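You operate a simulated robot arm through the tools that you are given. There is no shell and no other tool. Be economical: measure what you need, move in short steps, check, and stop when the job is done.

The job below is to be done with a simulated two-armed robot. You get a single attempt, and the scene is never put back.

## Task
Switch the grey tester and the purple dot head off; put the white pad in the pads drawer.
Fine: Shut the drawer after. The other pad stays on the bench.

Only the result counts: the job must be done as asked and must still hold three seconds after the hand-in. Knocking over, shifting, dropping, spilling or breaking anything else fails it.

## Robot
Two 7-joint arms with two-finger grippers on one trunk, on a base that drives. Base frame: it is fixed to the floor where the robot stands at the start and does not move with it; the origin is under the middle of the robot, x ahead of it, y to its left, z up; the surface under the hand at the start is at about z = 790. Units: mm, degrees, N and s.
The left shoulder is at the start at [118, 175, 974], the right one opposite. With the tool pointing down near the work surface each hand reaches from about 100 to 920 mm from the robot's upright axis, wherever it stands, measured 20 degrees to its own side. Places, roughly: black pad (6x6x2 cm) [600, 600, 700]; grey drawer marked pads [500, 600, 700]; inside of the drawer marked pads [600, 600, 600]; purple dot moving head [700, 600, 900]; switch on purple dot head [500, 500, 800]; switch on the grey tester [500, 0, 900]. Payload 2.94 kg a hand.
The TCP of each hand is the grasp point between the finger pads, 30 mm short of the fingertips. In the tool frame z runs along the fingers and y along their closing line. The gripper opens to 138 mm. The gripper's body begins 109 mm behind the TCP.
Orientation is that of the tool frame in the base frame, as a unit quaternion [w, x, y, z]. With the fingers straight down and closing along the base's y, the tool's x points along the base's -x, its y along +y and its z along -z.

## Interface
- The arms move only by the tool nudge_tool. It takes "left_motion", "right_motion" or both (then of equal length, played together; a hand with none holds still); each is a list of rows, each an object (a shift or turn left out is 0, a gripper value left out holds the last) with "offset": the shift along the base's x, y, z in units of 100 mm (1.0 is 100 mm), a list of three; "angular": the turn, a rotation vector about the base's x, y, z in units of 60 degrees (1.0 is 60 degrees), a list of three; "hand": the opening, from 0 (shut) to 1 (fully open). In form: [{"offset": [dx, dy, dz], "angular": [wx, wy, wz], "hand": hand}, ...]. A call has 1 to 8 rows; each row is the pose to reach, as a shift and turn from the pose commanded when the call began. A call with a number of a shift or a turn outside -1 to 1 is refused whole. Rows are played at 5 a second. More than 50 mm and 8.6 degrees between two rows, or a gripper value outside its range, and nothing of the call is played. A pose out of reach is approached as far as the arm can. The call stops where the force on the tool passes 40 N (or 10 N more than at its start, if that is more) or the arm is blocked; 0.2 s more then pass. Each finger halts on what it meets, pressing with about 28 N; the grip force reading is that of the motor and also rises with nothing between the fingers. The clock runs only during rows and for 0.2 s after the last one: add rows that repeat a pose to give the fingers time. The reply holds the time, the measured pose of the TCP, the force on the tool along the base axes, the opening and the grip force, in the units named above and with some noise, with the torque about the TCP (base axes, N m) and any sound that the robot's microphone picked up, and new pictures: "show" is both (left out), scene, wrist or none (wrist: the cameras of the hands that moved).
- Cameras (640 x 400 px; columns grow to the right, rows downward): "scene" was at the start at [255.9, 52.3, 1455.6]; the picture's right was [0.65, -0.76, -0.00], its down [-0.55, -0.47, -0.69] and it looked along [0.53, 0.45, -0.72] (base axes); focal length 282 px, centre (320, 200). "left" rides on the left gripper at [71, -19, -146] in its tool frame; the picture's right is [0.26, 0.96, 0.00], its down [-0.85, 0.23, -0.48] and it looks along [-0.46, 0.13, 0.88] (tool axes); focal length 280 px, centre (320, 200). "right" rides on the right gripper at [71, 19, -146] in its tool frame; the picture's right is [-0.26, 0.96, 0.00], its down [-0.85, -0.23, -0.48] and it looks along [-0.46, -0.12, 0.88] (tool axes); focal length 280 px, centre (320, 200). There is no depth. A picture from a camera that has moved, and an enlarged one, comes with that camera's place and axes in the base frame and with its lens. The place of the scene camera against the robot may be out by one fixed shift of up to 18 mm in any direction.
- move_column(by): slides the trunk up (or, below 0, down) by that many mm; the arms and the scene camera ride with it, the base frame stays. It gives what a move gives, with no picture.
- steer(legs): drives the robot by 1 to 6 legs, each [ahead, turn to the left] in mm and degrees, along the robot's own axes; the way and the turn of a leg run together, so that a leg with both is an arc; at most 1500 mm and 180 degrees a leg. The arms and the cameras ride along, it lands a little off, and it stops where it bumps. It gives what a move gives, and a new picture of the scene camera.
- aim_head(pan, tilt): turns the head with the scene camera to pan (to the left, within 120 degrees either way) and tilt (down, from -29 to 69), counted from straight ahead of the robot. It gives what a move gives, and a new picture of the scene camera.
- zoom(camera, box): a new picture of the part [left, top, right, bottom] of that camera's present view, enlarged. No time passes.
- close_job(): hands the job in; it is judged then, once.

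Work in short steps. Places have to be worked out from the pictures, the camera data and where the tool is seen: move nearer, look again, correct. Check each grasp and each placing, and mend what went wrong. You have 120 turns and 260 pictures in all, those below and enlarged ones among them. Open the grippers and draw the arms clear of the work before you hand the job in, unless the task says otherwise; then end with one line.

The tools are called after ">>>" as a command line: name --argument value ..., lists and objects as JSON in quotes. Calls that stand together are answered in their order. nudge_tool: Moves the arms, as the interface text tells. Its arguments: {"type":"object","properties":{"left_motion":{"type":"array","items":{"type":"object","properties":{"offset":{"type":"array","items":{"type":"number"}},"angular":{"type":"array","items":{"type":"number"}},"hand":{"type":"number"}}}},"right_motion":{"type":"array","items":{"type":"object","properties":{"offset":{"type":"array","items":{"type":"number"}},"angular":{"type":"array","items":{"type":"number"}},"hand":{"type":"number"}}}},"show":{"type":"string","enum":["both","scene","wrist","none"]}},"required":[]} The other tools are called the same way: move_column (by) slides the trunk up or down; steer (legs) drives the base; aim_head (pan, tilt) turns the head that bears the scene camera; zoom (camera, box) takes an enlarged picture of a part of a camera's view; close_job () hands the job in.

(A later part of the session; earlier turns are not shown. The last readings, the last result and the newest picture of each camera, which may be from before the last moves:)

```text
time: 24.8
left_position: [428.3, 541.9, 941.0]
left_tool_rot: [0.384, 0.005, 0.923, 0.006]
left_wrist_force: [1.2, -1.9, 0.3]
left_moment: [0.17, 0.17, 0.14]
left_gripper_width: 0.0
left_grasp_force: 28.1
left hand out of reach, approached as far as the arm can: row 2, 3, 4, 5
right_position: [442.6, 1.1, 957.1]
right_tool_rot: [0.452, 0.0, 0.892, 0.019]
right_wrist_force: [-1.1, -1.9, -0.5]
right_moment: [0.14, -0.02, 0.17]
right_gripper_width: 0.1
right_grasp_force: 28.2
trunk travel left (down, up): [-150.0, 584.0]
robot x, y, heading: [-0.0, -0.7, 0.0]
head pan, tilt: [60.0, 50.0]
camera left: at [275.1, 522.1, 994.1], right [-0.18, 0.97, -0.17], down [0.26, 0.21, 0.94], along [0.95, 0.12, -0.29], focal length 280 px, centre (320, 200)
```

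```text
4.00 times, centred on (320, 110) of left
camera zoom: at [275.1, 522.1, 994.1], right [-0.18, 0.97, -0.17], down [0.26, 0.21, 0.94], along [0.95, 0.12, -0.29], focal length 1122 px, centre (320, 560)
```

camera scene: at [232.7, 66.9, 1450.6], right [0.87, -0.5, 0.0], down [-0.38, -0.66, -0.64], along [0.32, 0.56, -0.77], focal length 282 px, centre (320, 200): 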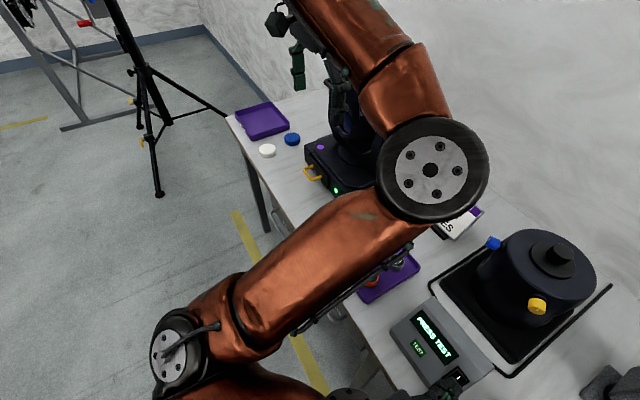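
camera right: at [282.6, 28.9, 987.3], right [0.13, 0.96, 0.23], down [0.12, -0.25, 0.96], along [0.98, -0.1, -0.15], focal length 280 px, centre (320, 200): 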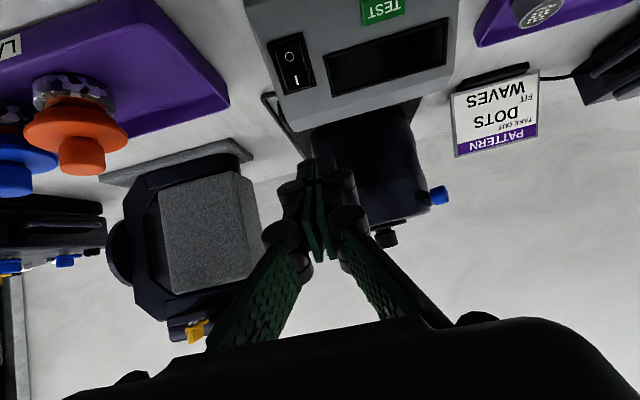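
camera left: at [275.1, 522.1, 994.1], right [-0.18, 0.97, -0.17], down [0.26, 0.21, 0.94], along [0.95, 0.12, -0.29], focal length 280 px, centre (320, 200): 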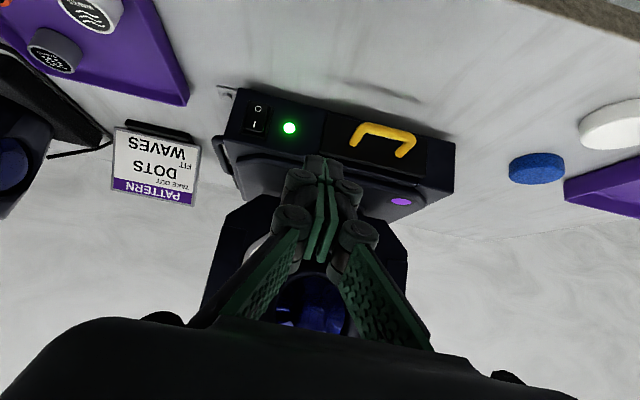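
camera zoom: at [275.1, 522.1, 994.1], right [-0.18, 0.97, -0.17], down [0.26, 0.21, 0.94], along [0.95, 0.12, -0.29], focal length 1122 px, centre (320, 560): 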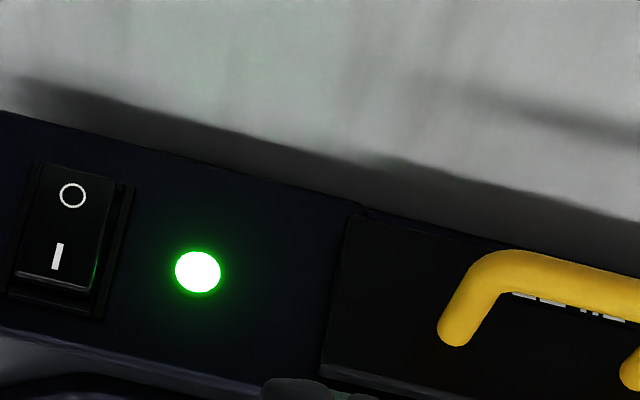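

The panel on this head is nearly vertical, with O at the low end near [533, 474, 834]; I can press +x with a ~25° pitched tool. The arm couldn't quite hold the 45° pose, so I pitch back and re-check the pose.

>>> nudge_tool --left_motion '[{"offset": [0, 0, 0.2], "angular": [0, 0.12, 0]}, {"offset": [0, 0, 0.3], "angular": [0, 0.24, 0]}, {"offset": [0, 0, 0.3], "angular": [0, 0.33, 0]}, {"offset": [0, 0, 0.3], "angular": [0, 0.33, 0]}]' --show "wrist"

```text
time: 25.8
left_position: [425.0, 551.5, 964.7]
left_tool_rot: [0.218, 0.002, 0.976, 0.0]
left_wrist_force: [0.4, 0.0, -0.5]
left_moment: [-0.02, 0.01, 0.03]
left_gripper_width: 0.0
left_grasp_force: 28.5
right_position: [442.3, 13.5, 958.4]
right_tool_rot: [0.453, -0.006, 0.892, 0.015]
right_wrist_force: [-0.8, 0.4, -0.2]
right_moment: [-0.02, -0.01, 0.0]
right_gripper_width: 0.0
right_grasp_force: 28.4
trunk travel left (down, up): [-150.0, 584.0]
robot x, y, heading: [-2.5, -0.1, -0.2]
head pan, tilt: [60.0, 50.0]
camera left: at [299.5, 532.6, 1066.6], right [-0.23, 0.97, -0.11], down [0.57, 0.23, 0.79], along [0.79, 0.12, -0.6], focal length 280 px, centre (320, 200)
```

left: 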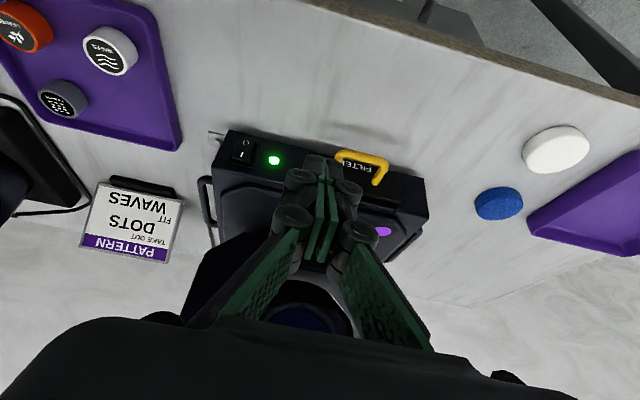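

Pitch is now 25°. Moving right and down toward a pre-press point about 45 mm in front of the switch.

>>> nudge_tool --left_motion '[{"offset": [0.05, -0.4, -0.1]}, {"offset": [0.15, -0.78, -0.3]}, {"offset": [0.3, -0.78, -0.7]}, {"offset": [0.35, -0.78, -0.8]}, {"offset": [0.35, -0.78, -0.8]}]' --show "wrist"

>>> zoom --camera "left" --box '[240, 80, 400, 180]'

```text
time: 27.0
left_position: [455.4, 491.4, 895.8]
left_tool_rot: [0.218, 0.002, 0.976, 0.001]
left_wrist_force: [-0.2, -0.4, 0.0]
left_moment: [0.07, 0.02, 0.02]
left_gripper_width: 0.0
left_grasp_force: 27.9
left hand out of reach, approached as far as the arm can: row 2, 3, 4, 5
right_position: [443.2, 11.2, 957.3]
right_tool_rot: [0.452, -0.004, 0.892, 0.015]
right_wrist_force: [0.3, -0.3, 0.3]
right_moment: [0.07, -0.02, 0.05]
right_gripper_width: 0.0
right_grasp_force: 28.3
trunk travel left (down, up): [-150.0, 584.0]
robot x, y, heading: [-0.4, 0.3, -0.5]
head pan, tilt: [60.0, 50.0]
camera left: at [329.7, 472.6, 999.0], right [-0.23, 0.97, -0.11], down [0.57, 0.23, 0.79], along [0.79, 0.12, -0.6], focal length 280 px, centre (320, 200)
```

left: 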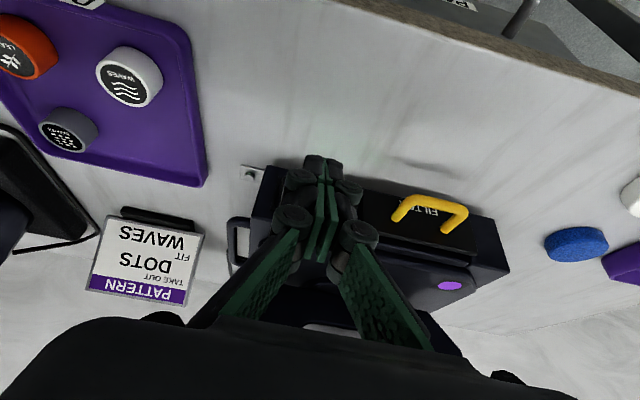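

```text
4.00 times, centred on (320, 130) of left
camera zoom: at [329.7, 472.6, 999.0], right [-0.23, 0.97, -0.11], down [0.57, 0.23, 0.79], along [0.79, 0.12, -0.6], focal length 1122 px, centre (320, 480)
```

zoom: 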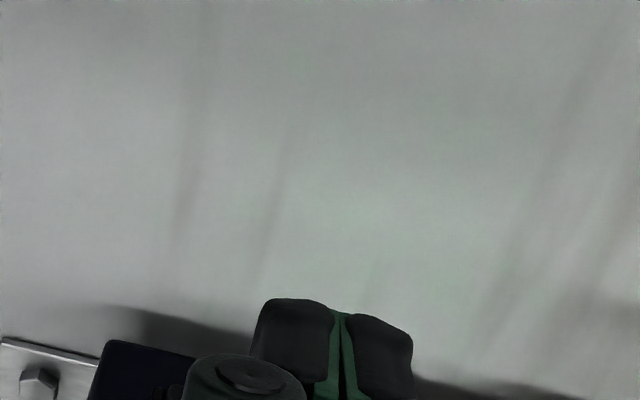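

The arm is cramped this close; moving further forward and lower should ease reach. Aim for TCP about [480, 474, 856].

>>> nudge_tool --left_motion '[{"offset": [0.1, -0.1, -0.2]}, {"offset": [0.25, -0.18, -0.4]}, {"offset": [0.25, -0.18, -0.4]}, {"offset": [0.25, -0.18, -0.4]}]' --show "wrist"

```text
time: 28.0
left_position: [492.8, 472.7, 870.0]
left_tool_rot: [0.217, 0.002, 0.976, 0.0]
left_wrist_force: [0.1, 0.0, 0.5]
left_moment: [0.0, 0.01, -0.02]
left_gripper_width: 0.2
left_grasp_force: 27.8
left hand out of reach, approached as far as the arm can: row 1, 2, 3, 4
right_position: [443.3, 13.2, 957.4]
right_tool_rot: [0.453, -0.004, 0.891, 0.014]
right_wrist_force: [0.4, -0.6, 1.1]
right_moment: [0.01, 0.0, 0.04]
right_gripper_width: 0.2
right_grasp_force: 28.3
trunk travel left (down, up): [-150.0, 584.0]
robot x, y, heading: [-2.5, 0.9, -0.1]
head pan, tilt: [60.0, 50.0]
camera left: at [366.0, 454.0, 972.1], right [-0.23, 0.97, -0.11], down [0.57, 0.23, 0.79], along [0.79, 0.12, -0.6], focal length 280 px, centre (320, 200)
```

left: 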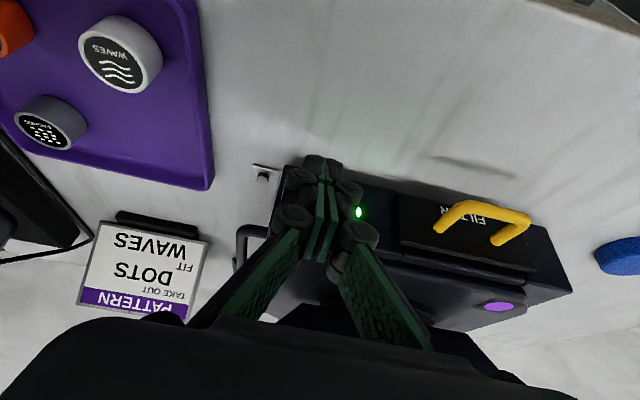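

The arm is too folded here. I raise the hand a bit and back the robot 150 mm so the arm can extend.

>>> nudge_tool --left_motion '[{"offset": [-0.1, 0, 0.3]}, {"offset": [-0.1, 0, 0.6]}, {"offset": [-0.1, 0, 0.6]}]' --show "none"

>>> steer --legs '[[-150, 0]]'

```text
time: 28.8
left_position: [479.9, 473.6, 929.1]
left_tool_rot: [0.218, 0.002, 0.976, 0.001]
left_wrist_force: [0.0, -0.7, 1.0]
left_moment: [-0.02, 0.02, -0.03]
left_gripper_width: 0.1
left_grasp_force: 28.1
right_position: [443.0, 13.2, 957.5]
right_tool_rot: [0.453, -0.006, 0.892, 0.015]
right_wrist_force: [-1.0, -0.2, 0.0]
right_moment: [-0.03, -0.01, -0.01]
right_gripper_width: 0.1
right_grasp_force: 28.2
trunk travel left (down, up): [-150.0, 584.0]
robot x, y, heading: [-1.2, -3.7, -0.4]
head pan, tilt: [60.0, 50.0]
```

```text
time: 30.1
left_position: [296.2, 496.5, 952.0]
left_tool_rot: [0.192, 0.007, 0.98, 0.056]
left_wrist_force: [-0.5, 0.6, -0.6]
left_moment: [-0.05, -0.04, 0.01]
left_gripper_width: 0.0
left_grasp_force: 28.6
right_position: [292.6, 2.8, 967.4]
right_tool_rot: [0.473, 0.016, 0.881, 0.006]
right_wrist_force: [0.1, 0.6, 1.7]
right_moment: [-0.04, 0.15, -0.05]
right_gripper_width: 0.2
right_grasp_force: 28.4
trunk travel left (down, up): [-150.0, 584.0]
robot x, y, heading: [-128.2, -0.8, -0.1]
head pan, tilt: [60.0, 50.0]
stopped in leg 1: the robot was blocked; the commanded pose is now the measured one
camera scene: at [134.6, 71.2, 1448.4], right [0.87, -0.5, -0.02], down [-0.4, -0.67, -0.63], along [0.3, 0.55, -0.77], focal length 282 px, centre (320, 200)
```

scene: 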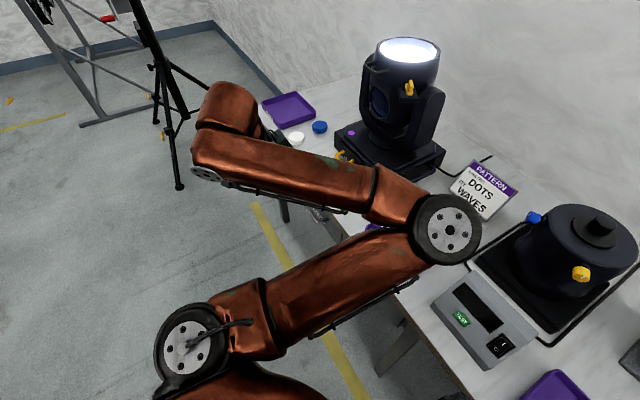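

The base stopped at x=-128, apparently something touched. I move the left hand forward to a clean pose and check.

>>> nudge_tool --left_motion '[{"offset": [0.4, -0.05, 0]}, {"offset": [0.7, -0.1, 0], "angular": [0, 0, 0]}, {"offset": [1.0, -0.2, 0]}, {"offset": [1.0, -0.2, 0]}]' --show "both"

```text
time: 31.1
left_position: [385.0, 475.9, 956.0]
left_tool_rot: [0.195, 0.006, 0.979, 0.061]
left_wrist_force: [0.2, -0.2, 0.2]
left_moment: [0.01, 0.01, 0.01]
left_gripper_width: 0.0
left_grasp_force: 28.0
right_position: [278.3, 1.7, 970.0]
right_tool_rot: [0.48, 0.008, 0.877, 0.005]
right_wrist_force: [0.0, 0.2, 0.3]
right_moment: [0.01, 0.04, 0.01]
right_gripper_width: 0.0
right_grasp_force: 28.2
trunk travel left (down, up): [-150.0, 584.0]
robot x, y, heading: [-131.6, 0.3, 0.0]
head pan, tilt: [60.0, 50.0]
camera scene: at [113.0, 67.3, 1449.7], right [0.87, -0.5, -0.01], down [-0.39, -0.66, -0.64], along [0.32, 0.56, -0.77], focal length 282 px, centre (320, 200)
camera left: at [264.5, 442.2, 1061.1], right [-0.25, 0.97, 0.02], down [0.6, 0.14, 0.79], along [0.76, 0.21, -0.62], focal length 280 px, centre (320, 200)
```

scene: 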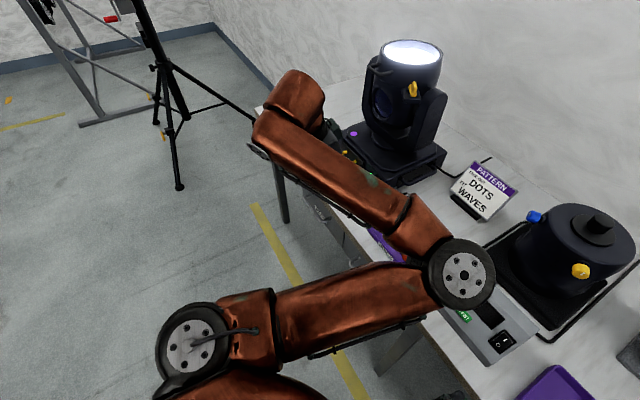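
left: 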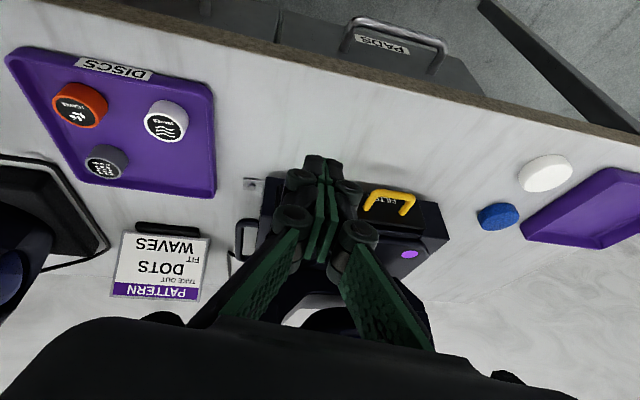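

PADS drawer handle is the one near y≈560. The hand has picked up a 7° roll; I correct it while moving to the pre-press point.

>>> nudge_tool --left_motion '[{"offset": [0.3, 0, -0.3], "angular": [-0.06, -0.02, 0]}, {"offset": [0.6, -0.02, -0.55], "angular": [-0.117, -0.04, 0]}, {"offset": [0.85, -0.02, -0.8], "angular": [-0.117, -0.04, 0]}, {"offset": [0.85, -0.02, -0.9], "angular": [-0.117, -0.04, 0]}, {"offset": [0.85, -0.02, -0.9], "angular": [-0.117, -0.04, 0]}]' --show "wrist"

>>> zoom --camera "left" --box '[240, 120, 400, 220]'

```text
time: 32.3
left_position: [466.7, 473.8, 867.3]
left_tool_rot: [0.216, -0.008, 0.976, 0.002]
left_wrist_force: [0.1, -0.8, 0.5]
left_moment: [0.0, -0.01, -0.01]
left_gripper_width: 0.2
left_grasp_force: 27.8
right_position: [271.3, 4.5, 972.8]
right_tool_rot: [0.484, 0.003, 0.875, 0.007]
right_wrist_force: [0.6, 0.2, -0.3]
right_moment: [-0.04, -0.03, 0.0]
right_gripper_width: 0.1
right_grasp_force: 28.3
trunk travel left (down, up): [-150.0, 584.0]
robot x, y, heading: [-131.6, -0.1, -0.1]
head pan, tilt: [60.0, 50.0]
camera left: at [342.0, 452.2, 970.7], right [-0.25, 0.96, -0.11], down [0.56, 0.24, 0.79], along [0.79, 0.14, -0.6], focal length 280 px, centre (320, 200)
```

left: 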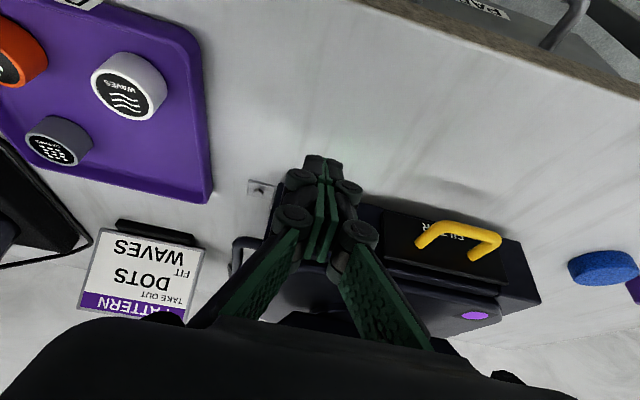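

```text
4.00 times, centred on (320, 170) of left
camera zoom: at [342.0, 452.2, 970.7], right [-0.25, 0.96, -0.11], down [0.56, 0.24, 0.79], along [0.79, 0.14, -0.6], focal length 1122 px, centre (320, 320)
```

zoom: 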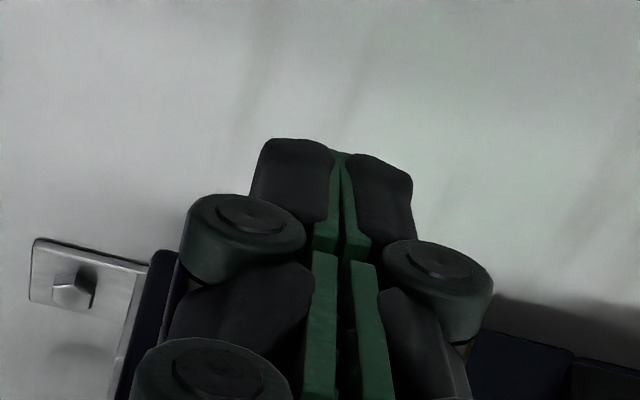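

The hand holds the pose now. I lower 13 mm and push forward (+x) onto the lower (O) end of the rocker.

>>> nudge_tool --left_motion '[{"offset": [0.05, 0.0, -0.12]}, {"offset": [0.3, 0.0, -0.13]}, {"offset": [0.36, 0.0, -0.13]}, {"offset": [0.4, 0.0, -0.14]}, {"offset": [0.44, 0, -0.14]}, {"offset": [0.47, 0, -0.15]}, {"offset": [0.5, 0, -0.15]}]' --show "wrist"

```text
time: 33.9
left_position: [514.7, 474.6, 851.4]
left_tool_rot: [0.216, -0.008, 0.976, 0.001]
left_wrist_force: [-12.0, -3.0, 0.5]
left_moment: [0.07, 0.24, -0.09]
left_gripper_width: 6.2
left_grasp_force: 28.4
right_position: [270.6, 4.9, 972.4]
right_tool_rot: [0.482, 0.003, 0.876, 0.007]
right_wrist_force: [0.3, 0.8, -0.8]
right_moment: [0.04, 0.0, -0.03]
right_gripper_width: 0.0
right_grasp_force: 28.2
trunk travel left (down, up): [-150.0, 584.0]
robot x, y, heading: [-131.2, 0.6, -0.1]
head pan, tilt: [60.0, 50.0]
camera left: at [390.1, 452.9, 954.7], right [-0.25, 0.96, -0.11], down [0.56, 0.24, 0.79], along [0.79, 0.14, -0.6], focal length 280 px, centre (320, 200)
```

left: 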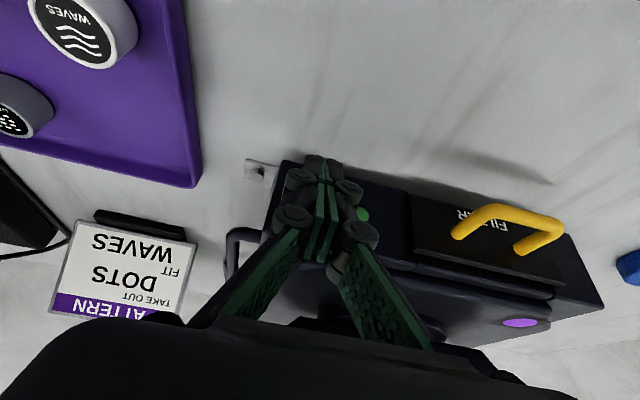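

LED appears dull green now. I back off and check the LED.

>>> nudge_tool --left_motion '[{"offset": [-0.3, 0, 0.0], "hand": 0}, {"offset": [-0.6, 0, 0.3]}, {"offset": [-0.9, 0, 0.7]}, {"offset": [-0.9, 0, 0.9]}, {"offset": [-0.9, 0, 0.9]}]' --show "both"

>>> zoom --camera "left" --box '[220, 100, 420, 225]'

```text
time: 35.1
left_position: [427.1, 472.4, 941.9]
left_tool_rot: [0.216, -0.008, 0.976, 0.001]
left_wrist_force: [0.5, 0.9, -0.3]
left_moment: [-0.02, 0.0, -0.02]
left_gripper_width: 0.0
left_grasp_force: 28.3
right_position: [271.3, 4.2, 971.3]
right_tool_rot: [0.483, 0.004, 0.876, 0.008]
right_wrist_force: [0.4, 0.6, -0.2]
right_moment: [0.02, 0.06, 0.01]
right_gripper_width: 0.2
right_grasp_force: 28.3
trunk travel left (down, up): [-150.0, 584.0]
robot x, y, heading: [-127.8, -0.1, -0.1]
head pan, tilt: [60.0, 50.0]
camera scene: at [102.6, 67.2, 1450.5], right [0.87, -0.5, 0.0], down [-0.38, -0.66, -0.64], along [0.32, 0.56, -0.77], focal length 282 px, centre (320, 200)
camera left: at [302.3, 451.1, 1044.9], right [-0.25, 0.96, -0.11], down [0.56, 0.24, 0.79], along [0.79, 0.14, -0.6], focal length 280 px, centre (320, 200)
```

scene: 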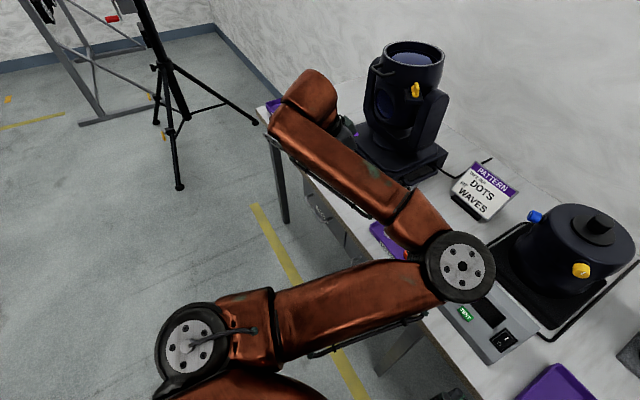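
left: 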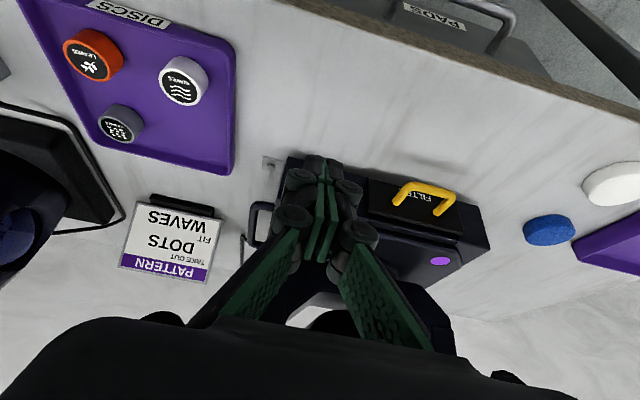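

```text
3.20 times, centred on (320, 162) of left
camera zoom: at [302.3, 451.1, 1044.9], right [-0.25, 0.96, -0.11], down [0.56, 0.24, 0.79], along [0.79, 0.14, -0.6], focal length 897 px, centre (320, 320)
```

zoom: 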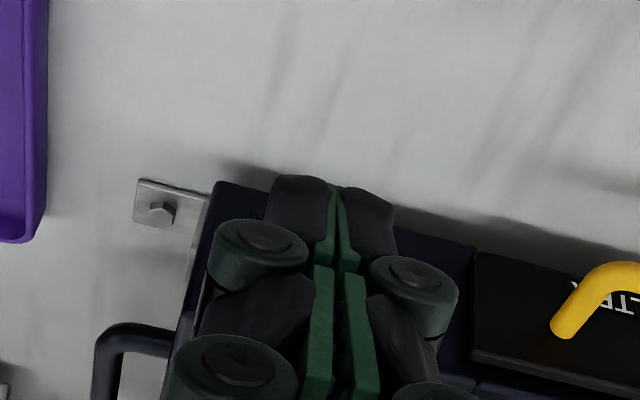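

The beam is out, so the purple-dot head is off. Bar of the PADS handle triangulates to about [370, 571, 705]. Since the pad ([458, 813]) is out of reach from here I want to shift the base left; first I'll look around behind for what blocked the base.

>>> aim_head --pan 120 --tilt 45

>>> aim_head --pan -120 --tilt 45

>>> aim_head --pan 20 --tilt 55

```text
time: 36.4
left_position: [427.7, 473.3, 941.3]
left_tool_rot: [0.217, -0.008, 0.976, 0.002]
left_wrist_force: [0.0, 0.2, -0.7]
left_moment: [-0.01, 0.03, 0.01]
left_gripper_width: 0.0
left_grasp_force: 28.4
right_position: [270.9, 5.0, 971.8]
right_tool_rot: [0.482, 0.003, 0.876, 0.008]
right_wrist_force: [0.4, 0.4, -0.3]
right_moment: [0.01, -0.02, 0.0]
right_gripper_width: 0.0
right_grasp_force: 28.1
trunk travel left (down, up): [-150.0, 584.0]
robot x, y, heading: [-129.4, -0.4, -0.0]
head pan, tilt: [120.0, 45.0]
camera scene: at [23.5, 70.9, 1457.5], right [0.87, 0.5, 0.0], down [0.35, -0.61, -0.71], along [-0.35, 0.61, -0.71], focal length 282 px, centre (320, 200)
```

scene: 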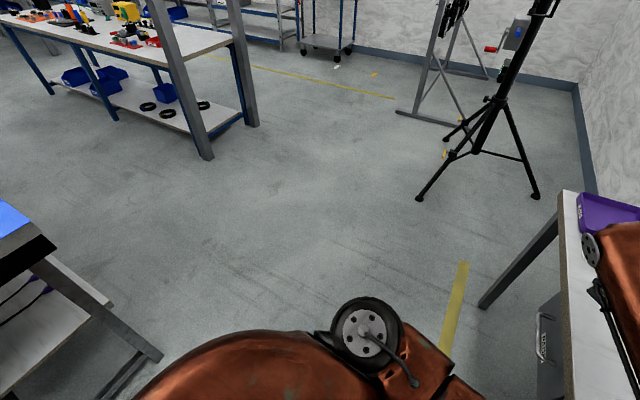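

```text
time: 39.8
left_position: [427.6, 472.1, 942.2]
left_tool_rot: [0.217, -0.007, 0.976, 0.002]
left_wrist_force: [-0.4, -0.1, -0.1]
left_moment: [0.02, 0.0, -0.02]
left_gripper_width: 0.0
left_grasp_force: 28.0
right_position: [271.2, 3.8, 972.0]
right_tool_rot: [0.482, 0.004, 0.876, 0.007]
right_wrist_force: [0.1, -0.2, 0.0]
right_moment: [0.02, -0.01, -0.01]
right_gripper_width: 0.1
right_grasp_force: 28.0
trunk travel left (down, up): [-150.0, 584.0]
robot x, y, heading: [-136.1, -1.8, -0.0]
head pan, tilt: [-120.0, 45.0]
camera scene: at [23.3, -70.0, 1457.5], right [-0.87, 0.5, 0.0], down [0.35, 0.61, -0.71], along [-0.35, -0.61, -0.71], focal length 282 px, centre (320, 200)
```

scene: 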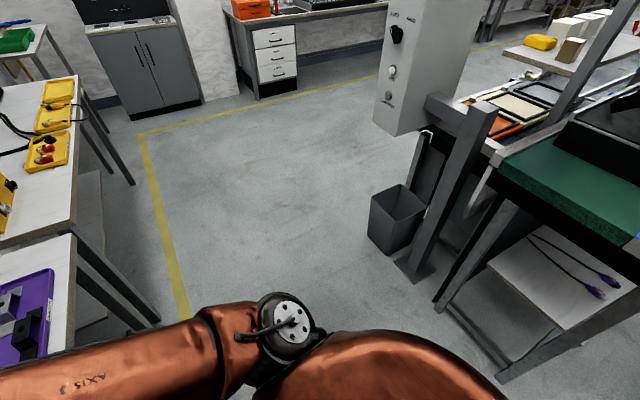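

```text
time: 42.0
left_position: [428.0, 473.0, 941.2]
left_tool_rot: [0.217, -0.007, 0.976, 0.001]
left_wrist_force: [-0.2, -0.2, 0.6]
left_moment: [-0.01, -0.01, -0.02]
left_gripper_width: 0.0
left_grasp_force: 28.3
right_position: [270.5, 4.2, 972.3]
right_tool_rot: [0.482, 0.003, 0.876, 0.008]
right_wrist_force: [-0.1, 0.5, 0.5]
right_moment: [0.02, -0.01, 0.0]
right_gripper_width: 0.0
right_grasp_force: 27.9
trunk travel left (down, up): [-150.0, 584.0]
robot x, y, heading: [-128.4, 2.6, 0.0]
head pan, tilt: [20.0, 55.0]
camera scene: at [131.8, 25.0, 1444.1], right [0.34, -0.94, 0.0], down [-0.77, -0.28, -0.57], along [0.54, 0.2, -0.82], focal length 282 px, centre (320, 200)
```

scene: 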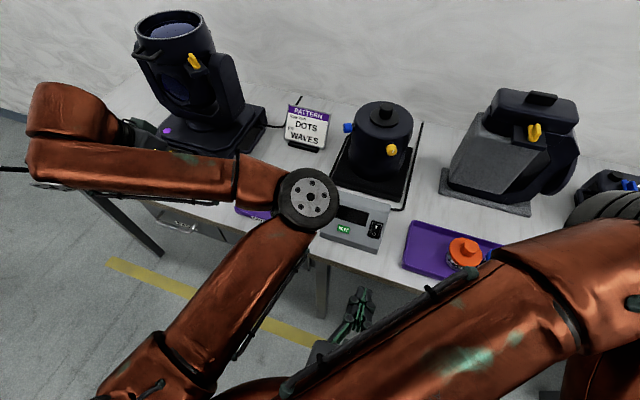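

A rear bench limits backing. Plan: raise the trunk for clearance, go forward a little, turn left 50° and drive so the pad and drawer are both straight ahead of the left arm. First draw the left hand back and raise the trunk.

>>> nudge_tool --left_motion '[{"offset": [-0.3, 0, 0.3]}, {"offset": [-0.6, 0, 0.6]}, {"offset": [-0.6, 0, 0.8]}]' --show "none"

>>> move_column --by 150

>>> steer --legs '[[60, 0], [0, 25]]'

```text
time: 42.9
left_position: [367.7, 473.4, 1022.8]
left_tool_rot: [0.217, -0.008, 0.976, 0.002]
left_wrist_force: [0.4, 0.5, 0.7]
left_moment: [0.05, 0.01, 0.01]
left_gripper_width: 0.0
left_grasp_force: 28.8
right_position: [272.1, 4.6, 972.8]
right_tool_rot: [0.482, 0.003, 0.876, 0.008]
right_wrist_force: [0.5, 0.6, 0.7]
right_moment: [0.02, -0.02, 0.0]
right_gripper_width: 0.2
right_grasp_force: 28.4
trunk travel left (down, up): [-150.0, 584.0]
robot x, y, heading: [-126.9, 0.6, -0.2]
head pan, tilt: [20.0, 55.0]
```

```text
time: 44.6
left_position: [367.0, 474.0, 1170.4]
left_tool_rot: [0.217, -0.007, 0.976, 0.001]
left_wrist_force: [-0.4, -0.1, -0.2]
left_moment: [-0.03, 0.0, 0.0]
left_gripper_width: 0.0
left_grasp_force: 28.1
right_position: [269.8, 4.5, 1121.8]
right_tool_rot: [0.481, 0.003, 0.876, 0.008]
right_wrist_force: [0.2, 0.4, -0.2]
right_moment: [0.04, 0.01, 0.01]
right_gripper_width: 0.0
right_grasp_force: 28.3
trunk travel left (down, up): [-300.0, 434.0]
robot x, y, heading: [-125.9, 2.0, 0.1]
head pan, tilt: [20.0, 55.0]
```

```text
time: 46.9
left_position: [170.5, 640.1, 1172.9]
left_tool_rot: [0.212, -0.224, 0.95, 0.05]
left_wrist_force: [-0.9, 0.2, 0.3]
left_moment: [0.06, -0.03, -0.04]
left_gripper_width: 0.0
left_grasp_force: 28.5
right_position: [286.3, 176.7, 1122.9]
right_tool_rot: [0.469, -0.192, 0.854, 0.115]
right_wrist_force: [-0.3, -0.4, 0.1]
right_moment: [-0.01, 0.0, 0.01]
right_gripper_width: 0.0
right_grasp_force: 28.0
trunk travel left (down, up): [-300.0, 434.0]
robot x, y, heading: [-69.0, 1.1, 25.5]
head pan, tilt: [20.0, 55.0]
camera scene: at [42.3, 83.5, 1604.6], right [0.71, -0.7, 0.0], down [-0.57, -0.58, -0.57], along [0.4, 0.41, -0.82], focal length 282 px, centre (320, 200)
```

scene: 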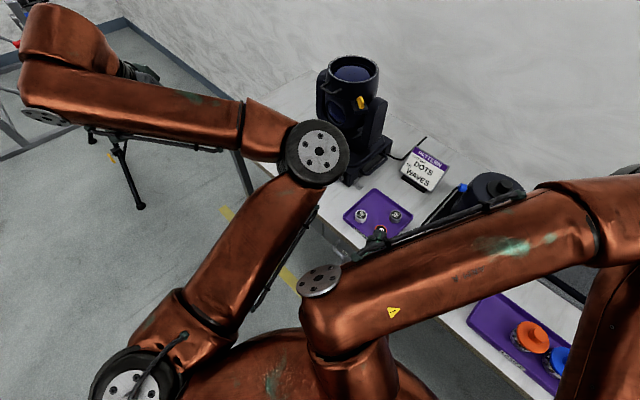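

Clear so far. Turning another 25° and driving 160 mm forward.

>>> steer --legs '[[0, 25], [160, 0]]'

>>> aim_head --pan 10 --tilt 50

```text
time: 49.5
left_position: [-21.3, 799.6, 1176.7]
left_tool_rot: [0.202, -0.422, 0.879, 0.096]
left_wrist_force: [-1.0, -1.0, 0.8]
left_moment: [0.06, -0.14, -0.02]
left_gripper_width: 0.0
left_grasp_force: 28.2
right_position: [278.9, 426.0, 1126.5]
right_tool_rot: [0.437, -0.37, 0.791, 0.214]
right_wrist_force: [-1.3, 0.0, 0.5]
right_moment: [-0.01, -0.05, -0.08]
right_gripper_width: 0.0
right_grasp_force: 28.4
trunk travel left (down, up): [-300.0, 434.0]
robot x, y, heading: [31.0, 124.9, 50.3]
head pan, tilt: [20.0, 55.0]
camera scene: at [96.1, 243.1, 1605.4], right [0.94, -0.34, 0.0], down [-0.27, -0.77, -0.58], along [0.2, 0.54, -0.82], focal length 282 px, centre (320, 200)
```

scene: 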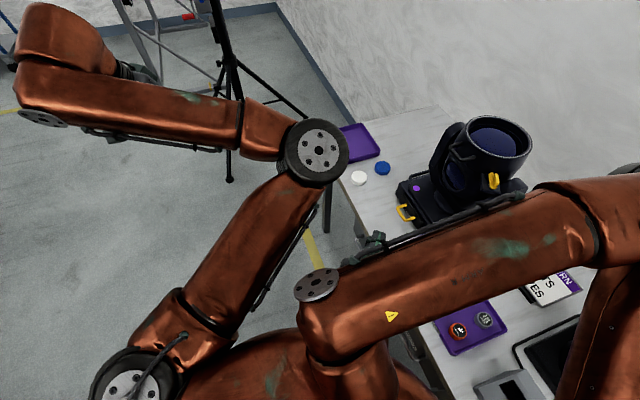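

```text
time: 50.3
left_position: [-17.6, 806.6, 1172.5]
left_tool_rot: [0.197, -0.423, 0.88, 0.095]
left_wrist_force: [-0.1, 0.3, -0.2]
left_moment: [-0.01, 0.01, -0.01]
left_gripper_width: 0.0
left_grasp_force: 28.1
right_position: [281.1, 433.0, 1125.3]
right_tool_rot: [0.433, -0.371, 0.793, 0.213]
right_wrist_force: [0.1, -0.1, -0.3]
right_moment: [0.01, 0.01, 0.0]
right_gripper_width: 0.0
right_grasp_force: 28.5
trunk travel left (down, up): [-300.0, 434.0]
robot x, y, heading: [30.3, 125.2, 50.3]
head pan, tilt: [10.0, 50.0]
camera scene: at [116.6, 249.9, 1610.4], right [0.87, -0.5, 0.0], down [-0.38, -0.67, -0.64], along [0.32, 0.56, -0.77], focal length 282 px, centre (320, 200)
```

scene: 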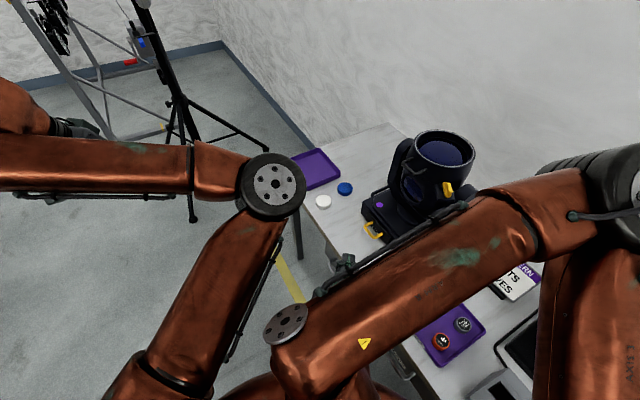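

Now at [30, 125] heading 50°. The right hand will open the drawer, the left will fetch the pad. First I straighten the right tool to point down (undo its 57° pitch).

>>> nudge_tool --right_motion '[{"angular": [-0.104, 0.087, 0]}, {"angular": [-0.208, 0.175, 0]}, {"angular": [-0.312, 0.262, 0]}, {"angular": [-0.416, 0.349, 0]}, {"angular": [-0.52, 0.436, 0]}, {"angular": [-0.624, 0.524, 0]}, {"angular": [-0.728, 0.611, 0]}, {"angular": [-0.728, 0.611, 0]}]' --show "none"

>>> nudge_tool --right_motion '[{"angular": [0, 0, 0.13], "offset": [-0.05, 0.2, 0], "hand": 0.3}, {"angular": [0, 0, 0.26], "offset": [0, 0.4, 0]}, {"angular": [0, 0, 0.4], "offset": [0.1, 0.6, 0]}, {"angular": [0, 0, 0.53], "offset": [0.15, 0.8, 0]}, {"angular": [0, 0, 0.667], "offset": [0.2, 1.0, 0]}, {"angular": [0, 0, 0.667], "offset": [0.2, 1.0, 0]}]' --show "both"

```text
time: 52.1
left_position: [-17.8, 803.7, 1174.9]
left_tool_rot: [0.197, -0.422, 0.88, 0.095]
left_wrist_force: [-0.2, 0.7, -0.1]
left_moment: [0.04, -0.03, -0.01]
left_gripper_width: 0.0
left_grasp_force: 27.8
right_position: [280.7, 429.8, 1124.1]
right_tool_rot: [0.001, -0.418, 0.908, 0.012]
right_wrist_force: [-0.2, 0.0, -0.1]
right_moment: [0.02, -0.02, 0.02]
right_gripper_width: 0.0
right_grasp_force: 28.4
trunk travel left (down, up): [-300.0, 434.0]
robot x, y, heading: [30.2, 124.2, 50.4]
head pan, tilt: [10.0, 50.0]
```

```text
time: 53.5
left_position: [-17.9, 804.3, 1174.1]
left_tool_rot: [0.198, -0.422, 0.88, 0.095]
left_wrist_force: [0.1, 0.6, 0.1]
left_moment: [0.03, 0.02, 0.03]
left_gripper_width: 0.0
left_grasp_force: 28.4
right_position: [301.5, 530.5, 1124.4]
right_tool_rot: [-0.001, -0.705, 0.709, 0.012]
right_wrist_force: [-0.4, 0.1, 0.3]
right_moment: [0.02, 0.02, 0.0]
right_gripper_width: 41.6
right_grasp_force: 0.0
trunk travel left (down, up): [-300.0, 434.0]
robot x, y, heading: [32.1, 123.7, 50.2]
head pan, tilt: [10.0, 50.0]
camera scene: at [116.2, 248.4, 1610.7], right [0.87, -0.5, 0.0], down [-0.38, -0.66, -0.64], along [0.32, 0.56, -0.77], focal length 282 px, centre (320, 200)
camera right: at [283.5, 458.0, 1270.4], right [-0.96, 0.27, 0.02], down [0.25, 0.84, 0.48], along [0.11, 0.47, -0.88], focal length 280 px, centre (320, 200)
```

scene: 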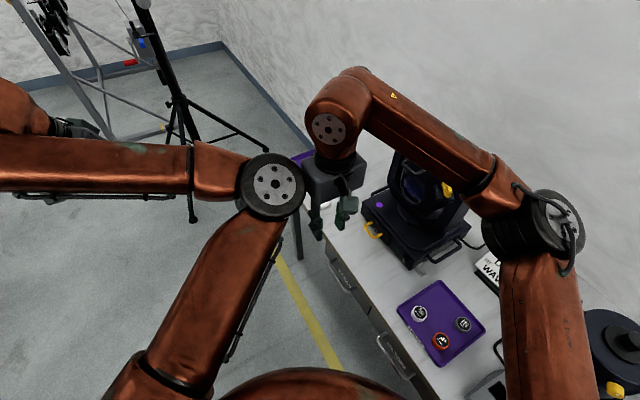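
right: 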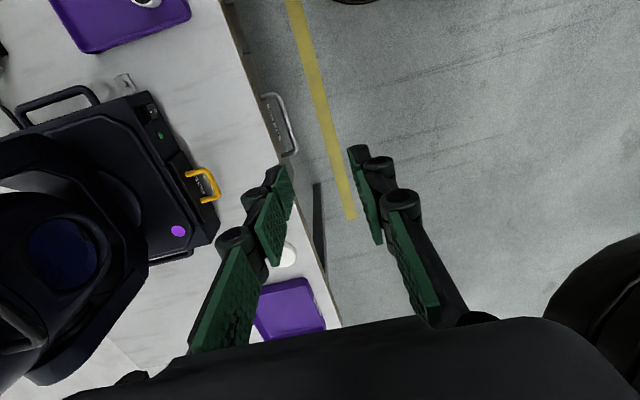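

LED on the head is dark too. Zooming on the PADS handle from above to gauge the bar and gap.

>>> zoom --camera "right" --box '[230, 80, 330, 170]'

```text
4.44 times, centred on (280, 125) of right
camera zoom: at [283.5, 458.0, 1270.4], right [-0.96, 0.27, 0.02], down [0.25, 0.84, 0.48], along [0.11, 0.47, -0.88], focal length 1246 px, centre (498, 533)
```

zoom: 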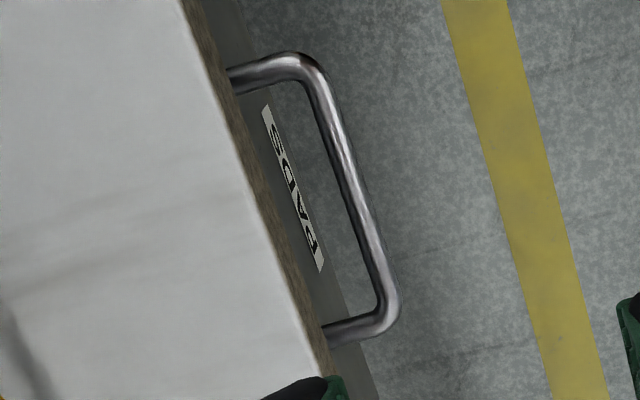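

Bar centre confirmed at [371, 571, 705]; clear gap about 30 mm. I align the right hand over it with a 30 mm opening and lower the trunk 150 mm.

>>> nudge_tool --right_motion '[{"offset": [0.33, 0.2, -0.2], "hand": 0.22}, {"offset": [0.65, 0.4, -0.4]}, {"offset": [0.65, 0.4, -0.4]}]' --show "none"

>>> move_column --by -150

>>> zoom --camera "right" --box '[160, 0, 480, 260]'

>>> zoom --camera "scene" --box '[0, 0, 640, 400]'

```text
time: 54.3
left_position: [-18.3, 805.3, 1174.2]
left_tool_rot: [0.198, -0.422, 0.879, 0.096]
left_wrist_force: [-0.5, 0.5, 0.0]
left_moment: [0.03, -0.03, 0.0]
left_gripper_width: 0.1
left_grasp_force: 28.4
right_position: [366.1, 571.1, 1082.1]
right_tool_rot: [-0.001, -0.704, 0.71, 0.011]
right_wrist_force: [-0.1, 0.2, -0.5]
right_moment: [0.01, 0.01, -0.02]
right_gripper_width: 30.7
right_grasp_force: 0.0
trunk travel left (down, up): [-300.0, 434.0]
robot x, y, heading: [34.4, 123.9, 50.3]
head pan, tilt: [10.0, 50.0]
```

```text
time: 56.0
left_position: [-17.8, 804.1, 1024.6]
left_tool_rot: [0.199, -0.422, 0.879, 0.095]
left_wrist_force: [-0.4, -0.6, 0.5]
left_moment: [0.01, 0.0, 0.01]
left_gripper_width: 0.0
left_grasp_force: 29.1
right_position: [365.9, 570.8, 936.1]
right_tool_rot: [-0.001, -0.704, 0.71, 0.012]
right_wrist_force: [-0.6, 0.3, 0.8]
right_moment: [0.05, -0.01, -0.01]
right_gripper_width: 30.3
right_grasp_force: 0.1
trunk travel left (down, up): [-150.0, 584.0]
robot x, y, heading: [30.3, 124.4, 50.3]
head pan, tilt: [10.0, 50.0]
```

```text
1.54 times, centred on (320, 130) of right
camera zoom: at [347.9, 498.4, 1081.4], right [-0.96, 0.27, 0.02], down [0.25, 0.84, 0.48], along [0.11, 0.47, -0.87], focal length 431 px, centre (320, 308)
```

zoom: 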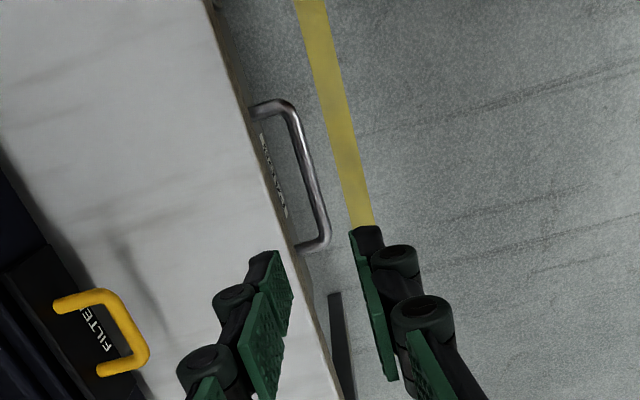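

```text
1.00 times, centred on (320, 200) of scene (not enlarged: the box is as wide or as high as the picture)
camera zoom: at [192.5, 340.5, 1451.0], right [0.87, -0.5, 0.0], down [-0.38, -0.66, -0.64], along [0.32, 0.56, -0.77], focal length 282 px, centre (320, 200)
```

zoom: 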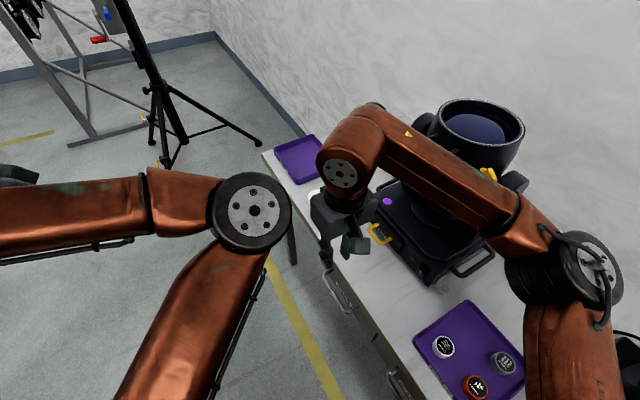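

Handle still triangulates to about [369, 572, 705], under the hand. Descending in two steps.

>>> nudge_tool --right_motion '[{"offset": [0, 0, -0.4]}, {"offset": [0, 0, -0.8]}, {"offset": [0, 0, -1.0]}, {"offset": [0, 0, -1.0]}]' --show "wrist"

>>> zoom --camera "right" --box '[160, 20, 480, 220]'

```text
time: 57.0
left_position: [-18.0, 805.1, 1023.6]
left_tool_rot: [0.198, -0.423, 0.879, 0.095]
left_wrist_force: [0.2, 0.0, 0.2]
left_moment: [0.01, 0.02, 0.0]
left_gripper_width: 0.0
left_grasp_force: 28.2
right_position: [367.3, 569.8, 834.7]
right_tool_rot: [-0.001, -0.704, 0.71, 0.011]
right_wrist_force: [-0.7, -0.1, -0.2]
right_moment: [-0.02, -0.01, 0.02]
right_gripper_width: 30.6
right_grasp_force: 0.0
trunk travel left (down, up): [-150.0, 584.0]
robot x, y, heading: [33.7, 121.9, 50.2]
head pan, tilt: [10.0, 50.0]
camera right: at [349.2, 498.1, 980.9], right [-0.96, 0.27, 0.02], down [0.25, 0.84, 0.48], along [0.11, 0.47, -0.88], focal length 280 px, centre (320, 200)
```

right: 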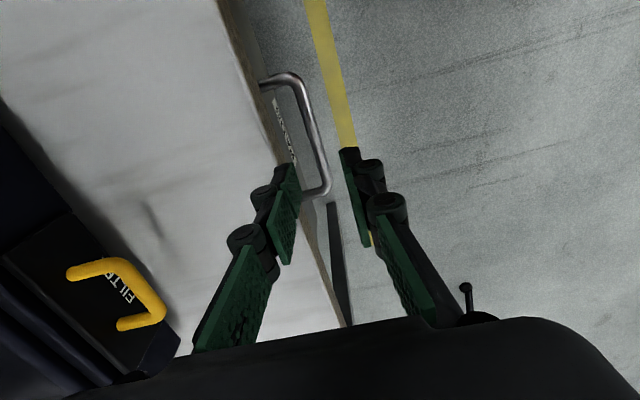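

```text
2.00 times, centred on (320, 120) of right
camera zoom: at [349.2, 498.1, 980.9], right [-0.96, 0.27, 0.02], down [0.25, 0.84, 0.48], along [0.11, 0.47, -0.88], focal length 561 px, centre (320, 360)
```

zoom: 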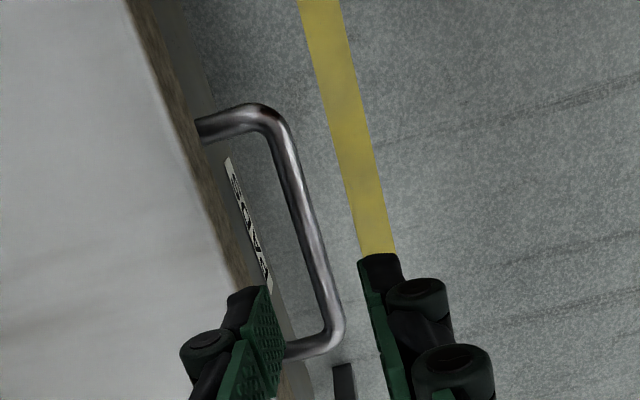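

The far finger would pass very near the bench edge (x≈392). I tilt the hand 15° and approach the bar along the tool's own axis instead, so it clears the edge.

>>> nudge_tool --right_motion '[{"offset": [-0.28, 0.01, 0.1], "hand": 0.25}, {"offset": [-0.28, 0.01, 0], "angular": [0, -0.125, 0]}, {"offset": [-0.28, 0.01, -0.11], "angular": [0, -0.25, 0]}, {"offset": [-0.28, 0.01, -0.11], "angular": [0, -0.25, 0]}]' --show "wrist"

```text
time: 58.0
left_position: [-22.7, 804.9, 1024.4]
left_tool_rot: [0.2, -0.427, 0.877, 0.095]
left_wrist_force: [-0.7, -0.4, 0.4]
left_moment: [0.03, 0.03, 0.01]
left_gripper_width: 0.1
left_grasp_force: 28.7
right_position: [349.3, 572.5, 825.3]
right_tool_rot: [0.09, -0.691, 0.713, -0.081]
right_wrist_force: [-0.1, -0.2, -0.1]
right_moment: [-0.01, -0.02, 0.02]
right_gripper_width: 34.6
right_grasp_force: 0.0
trunk travel left (down, up): [-150.0, 584.0]
robot x, y, heading: [32.2, 120.8, 50.6]
head pan, tilt: [10.0, 50.0]
camera right: at [292.7, 501.2, 961.0], right [-0.93, 0.29, -0.23], down [0.13, 0.84, 0.53], along [0.35, 0.46, -0.82], focal length 280 px, centre (320, 200)
```

right: 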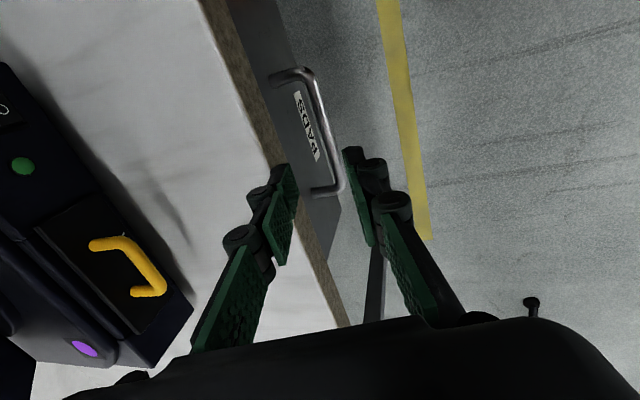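

Front of the drawer works out at x≈410 with the label lower (z≈652), so there's ~35 mm behind the bar. I nudge back 10 mm to the approach line and read the pose.

>>> nudge_tool --right_motion '[{"offset": [0, 0, 0]}, {"offset": [0, 0, 0]}]' --show "none"

```text
time: 58.6
left_position: [-22.9, 807.2, 1024.3]
left_tool_rot: [0.201, -0.427, 0.876, 0.095]
left_wrist_force: [-0.6, -1.2, 0.3]
left_moment: [0.01, 0.0, -0.02]
left_gripper_width: 0.1
left_grasp_force: 28.5
right_position: [347.8, 572.1, 823.9]
right_tool_rot: [0.09, -0.692, 0.711, -0.081]
right_wrist_force: [-0.2, -0.1, 0.1]
right_moment: [0.0, 0.03, -0.02]
right_gripper_width: 34.5
right_grasp_force: 0.0
trunk travel left (down, up): [-150.0, 584.0]
robot x, y, heading: [29.8, 122.5, 50.2]
head pan, tilt: [10.0, 50.0]
```

Measured [348, 572, 824]. Sliding down along the tool axis toward the bar.

>>> nudge_tool --right_motion '[{"offset": [-0.07, 0.01, 0]}, {"offset": [0.04, 0.01, -0.45]}, {"offset": [0.13, 0.01, -0.8]}, {"offset": [0.18, 0.01, -1.0]}, {"offset": [0.18, 0.01, -1.0]}]' --show "wrist"

>>> zoom --camera "right" --box '[200, 80, 440, 230]'

```text
time: 59.8
left_position: [-18.7, 804.6, 1025.1]
left_tool_rot: [0.198, -0.422, 0.88, 0.095]
left_wrist_force: [-0.4, 0.2, -0.2]
left_moment: [0.01, -0.03, 0.01]
left_gripper_width: 0.0
left_grasp_force: 28.0
right_position: [355.5, 575.6, 722.3]
right_tool_rot: [0.092, -0.7, 0.703, -0.081]
right_wrist_force: [0.6, 0.0, 0.4]
right_moment: [-0.02, 0.01, -0.01]
right_gripper_width: 34.6
right_grasp_force: 0.0
trunk travel left (down, up): [-150.0, 584.0]
robot x, y, heading: [31.9, 120.1, 50.1]
head pan, tilt: [10.0, 50.0]
camera right: at [301.5, 502.2, 860.1], right [-0.94, 0.27, -0.23], down [0.11, 0.84, 0.53], along [0.33, 0.47, -0.82], focal length 280 px, centre (320, 200)
```

right: 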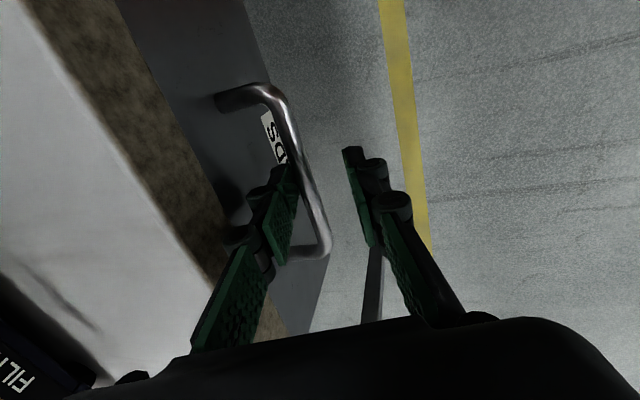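

```text
2.67 times, centred on (320, 155) of right
camera zoom: at [301.5, 502.2, 860.1], right [-0.94, 0.27, -0.23], down [0.11, 0.84, 0.53], along [0.33, 0.47, -0.82], focal length 748 px, centre (320, 320)
```

zoom: 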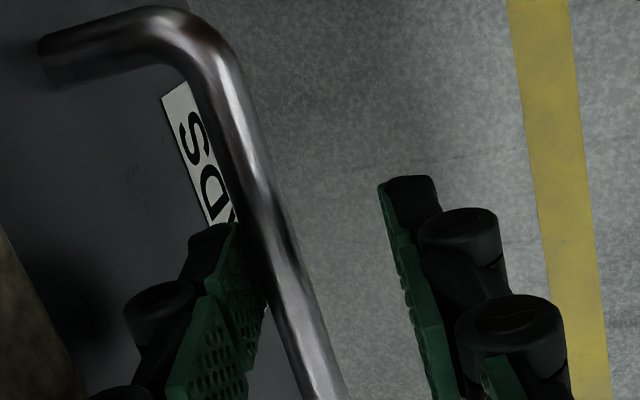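

The bar lies between the fingers, close to the far one. I shift 7 mm forward and 4 mm down, then close on the bar.

>>> nudge_tool --right_motion '[{"offset": [0.07, 0, -0.04]}, {"offset": [0.07, 0, -0.04], "hand": 0}, {"offset": [0.07, 0, -0.04]}, {"offset": [0.07, 0, -0.04]}, {"offset": [0.07, 0, -0.04]}]' --show "wrist"

```text
time: 61.0
left_position: [-16.8, 805.6, 1023.3]
left_tool_rot: [0.198, -0.423, 0.879, 0.095]
left_wrist_force: [0.1, -0.2, 0.2]
left_moment: [-0.02, 0.0, 0.01]
left_gripper_width: 0.1
left_grasp_force: 28.6
right_position: [362.9, 573.5, 720.3]
right_tool_rot: [0.09, -0.7, 0.704, -0.08]
right_wrist_force: [4.5, -0.4, 3.5]
right_moment: [-0.48, -0.13, 0.88]
right_gripper_width: 11.0
right_grasp_force: 38.3
trunk travel left (down, up): [-150.0, 584.0]
robot x, y, heading: [26.4, 119.8, 50.2]
head pan, tilt: [10.0, 50.0]
camera right: at [308.7, 502.2, 856.6], right [-0.94, 0.27, -0.23], down [0.11, 0.84, 0.53], along [0.33, 0.47, -0.82], focal length 280 px, centre (320, 200)
```

right: 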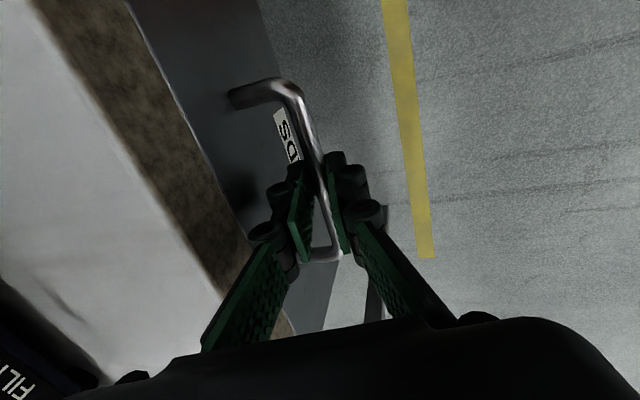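

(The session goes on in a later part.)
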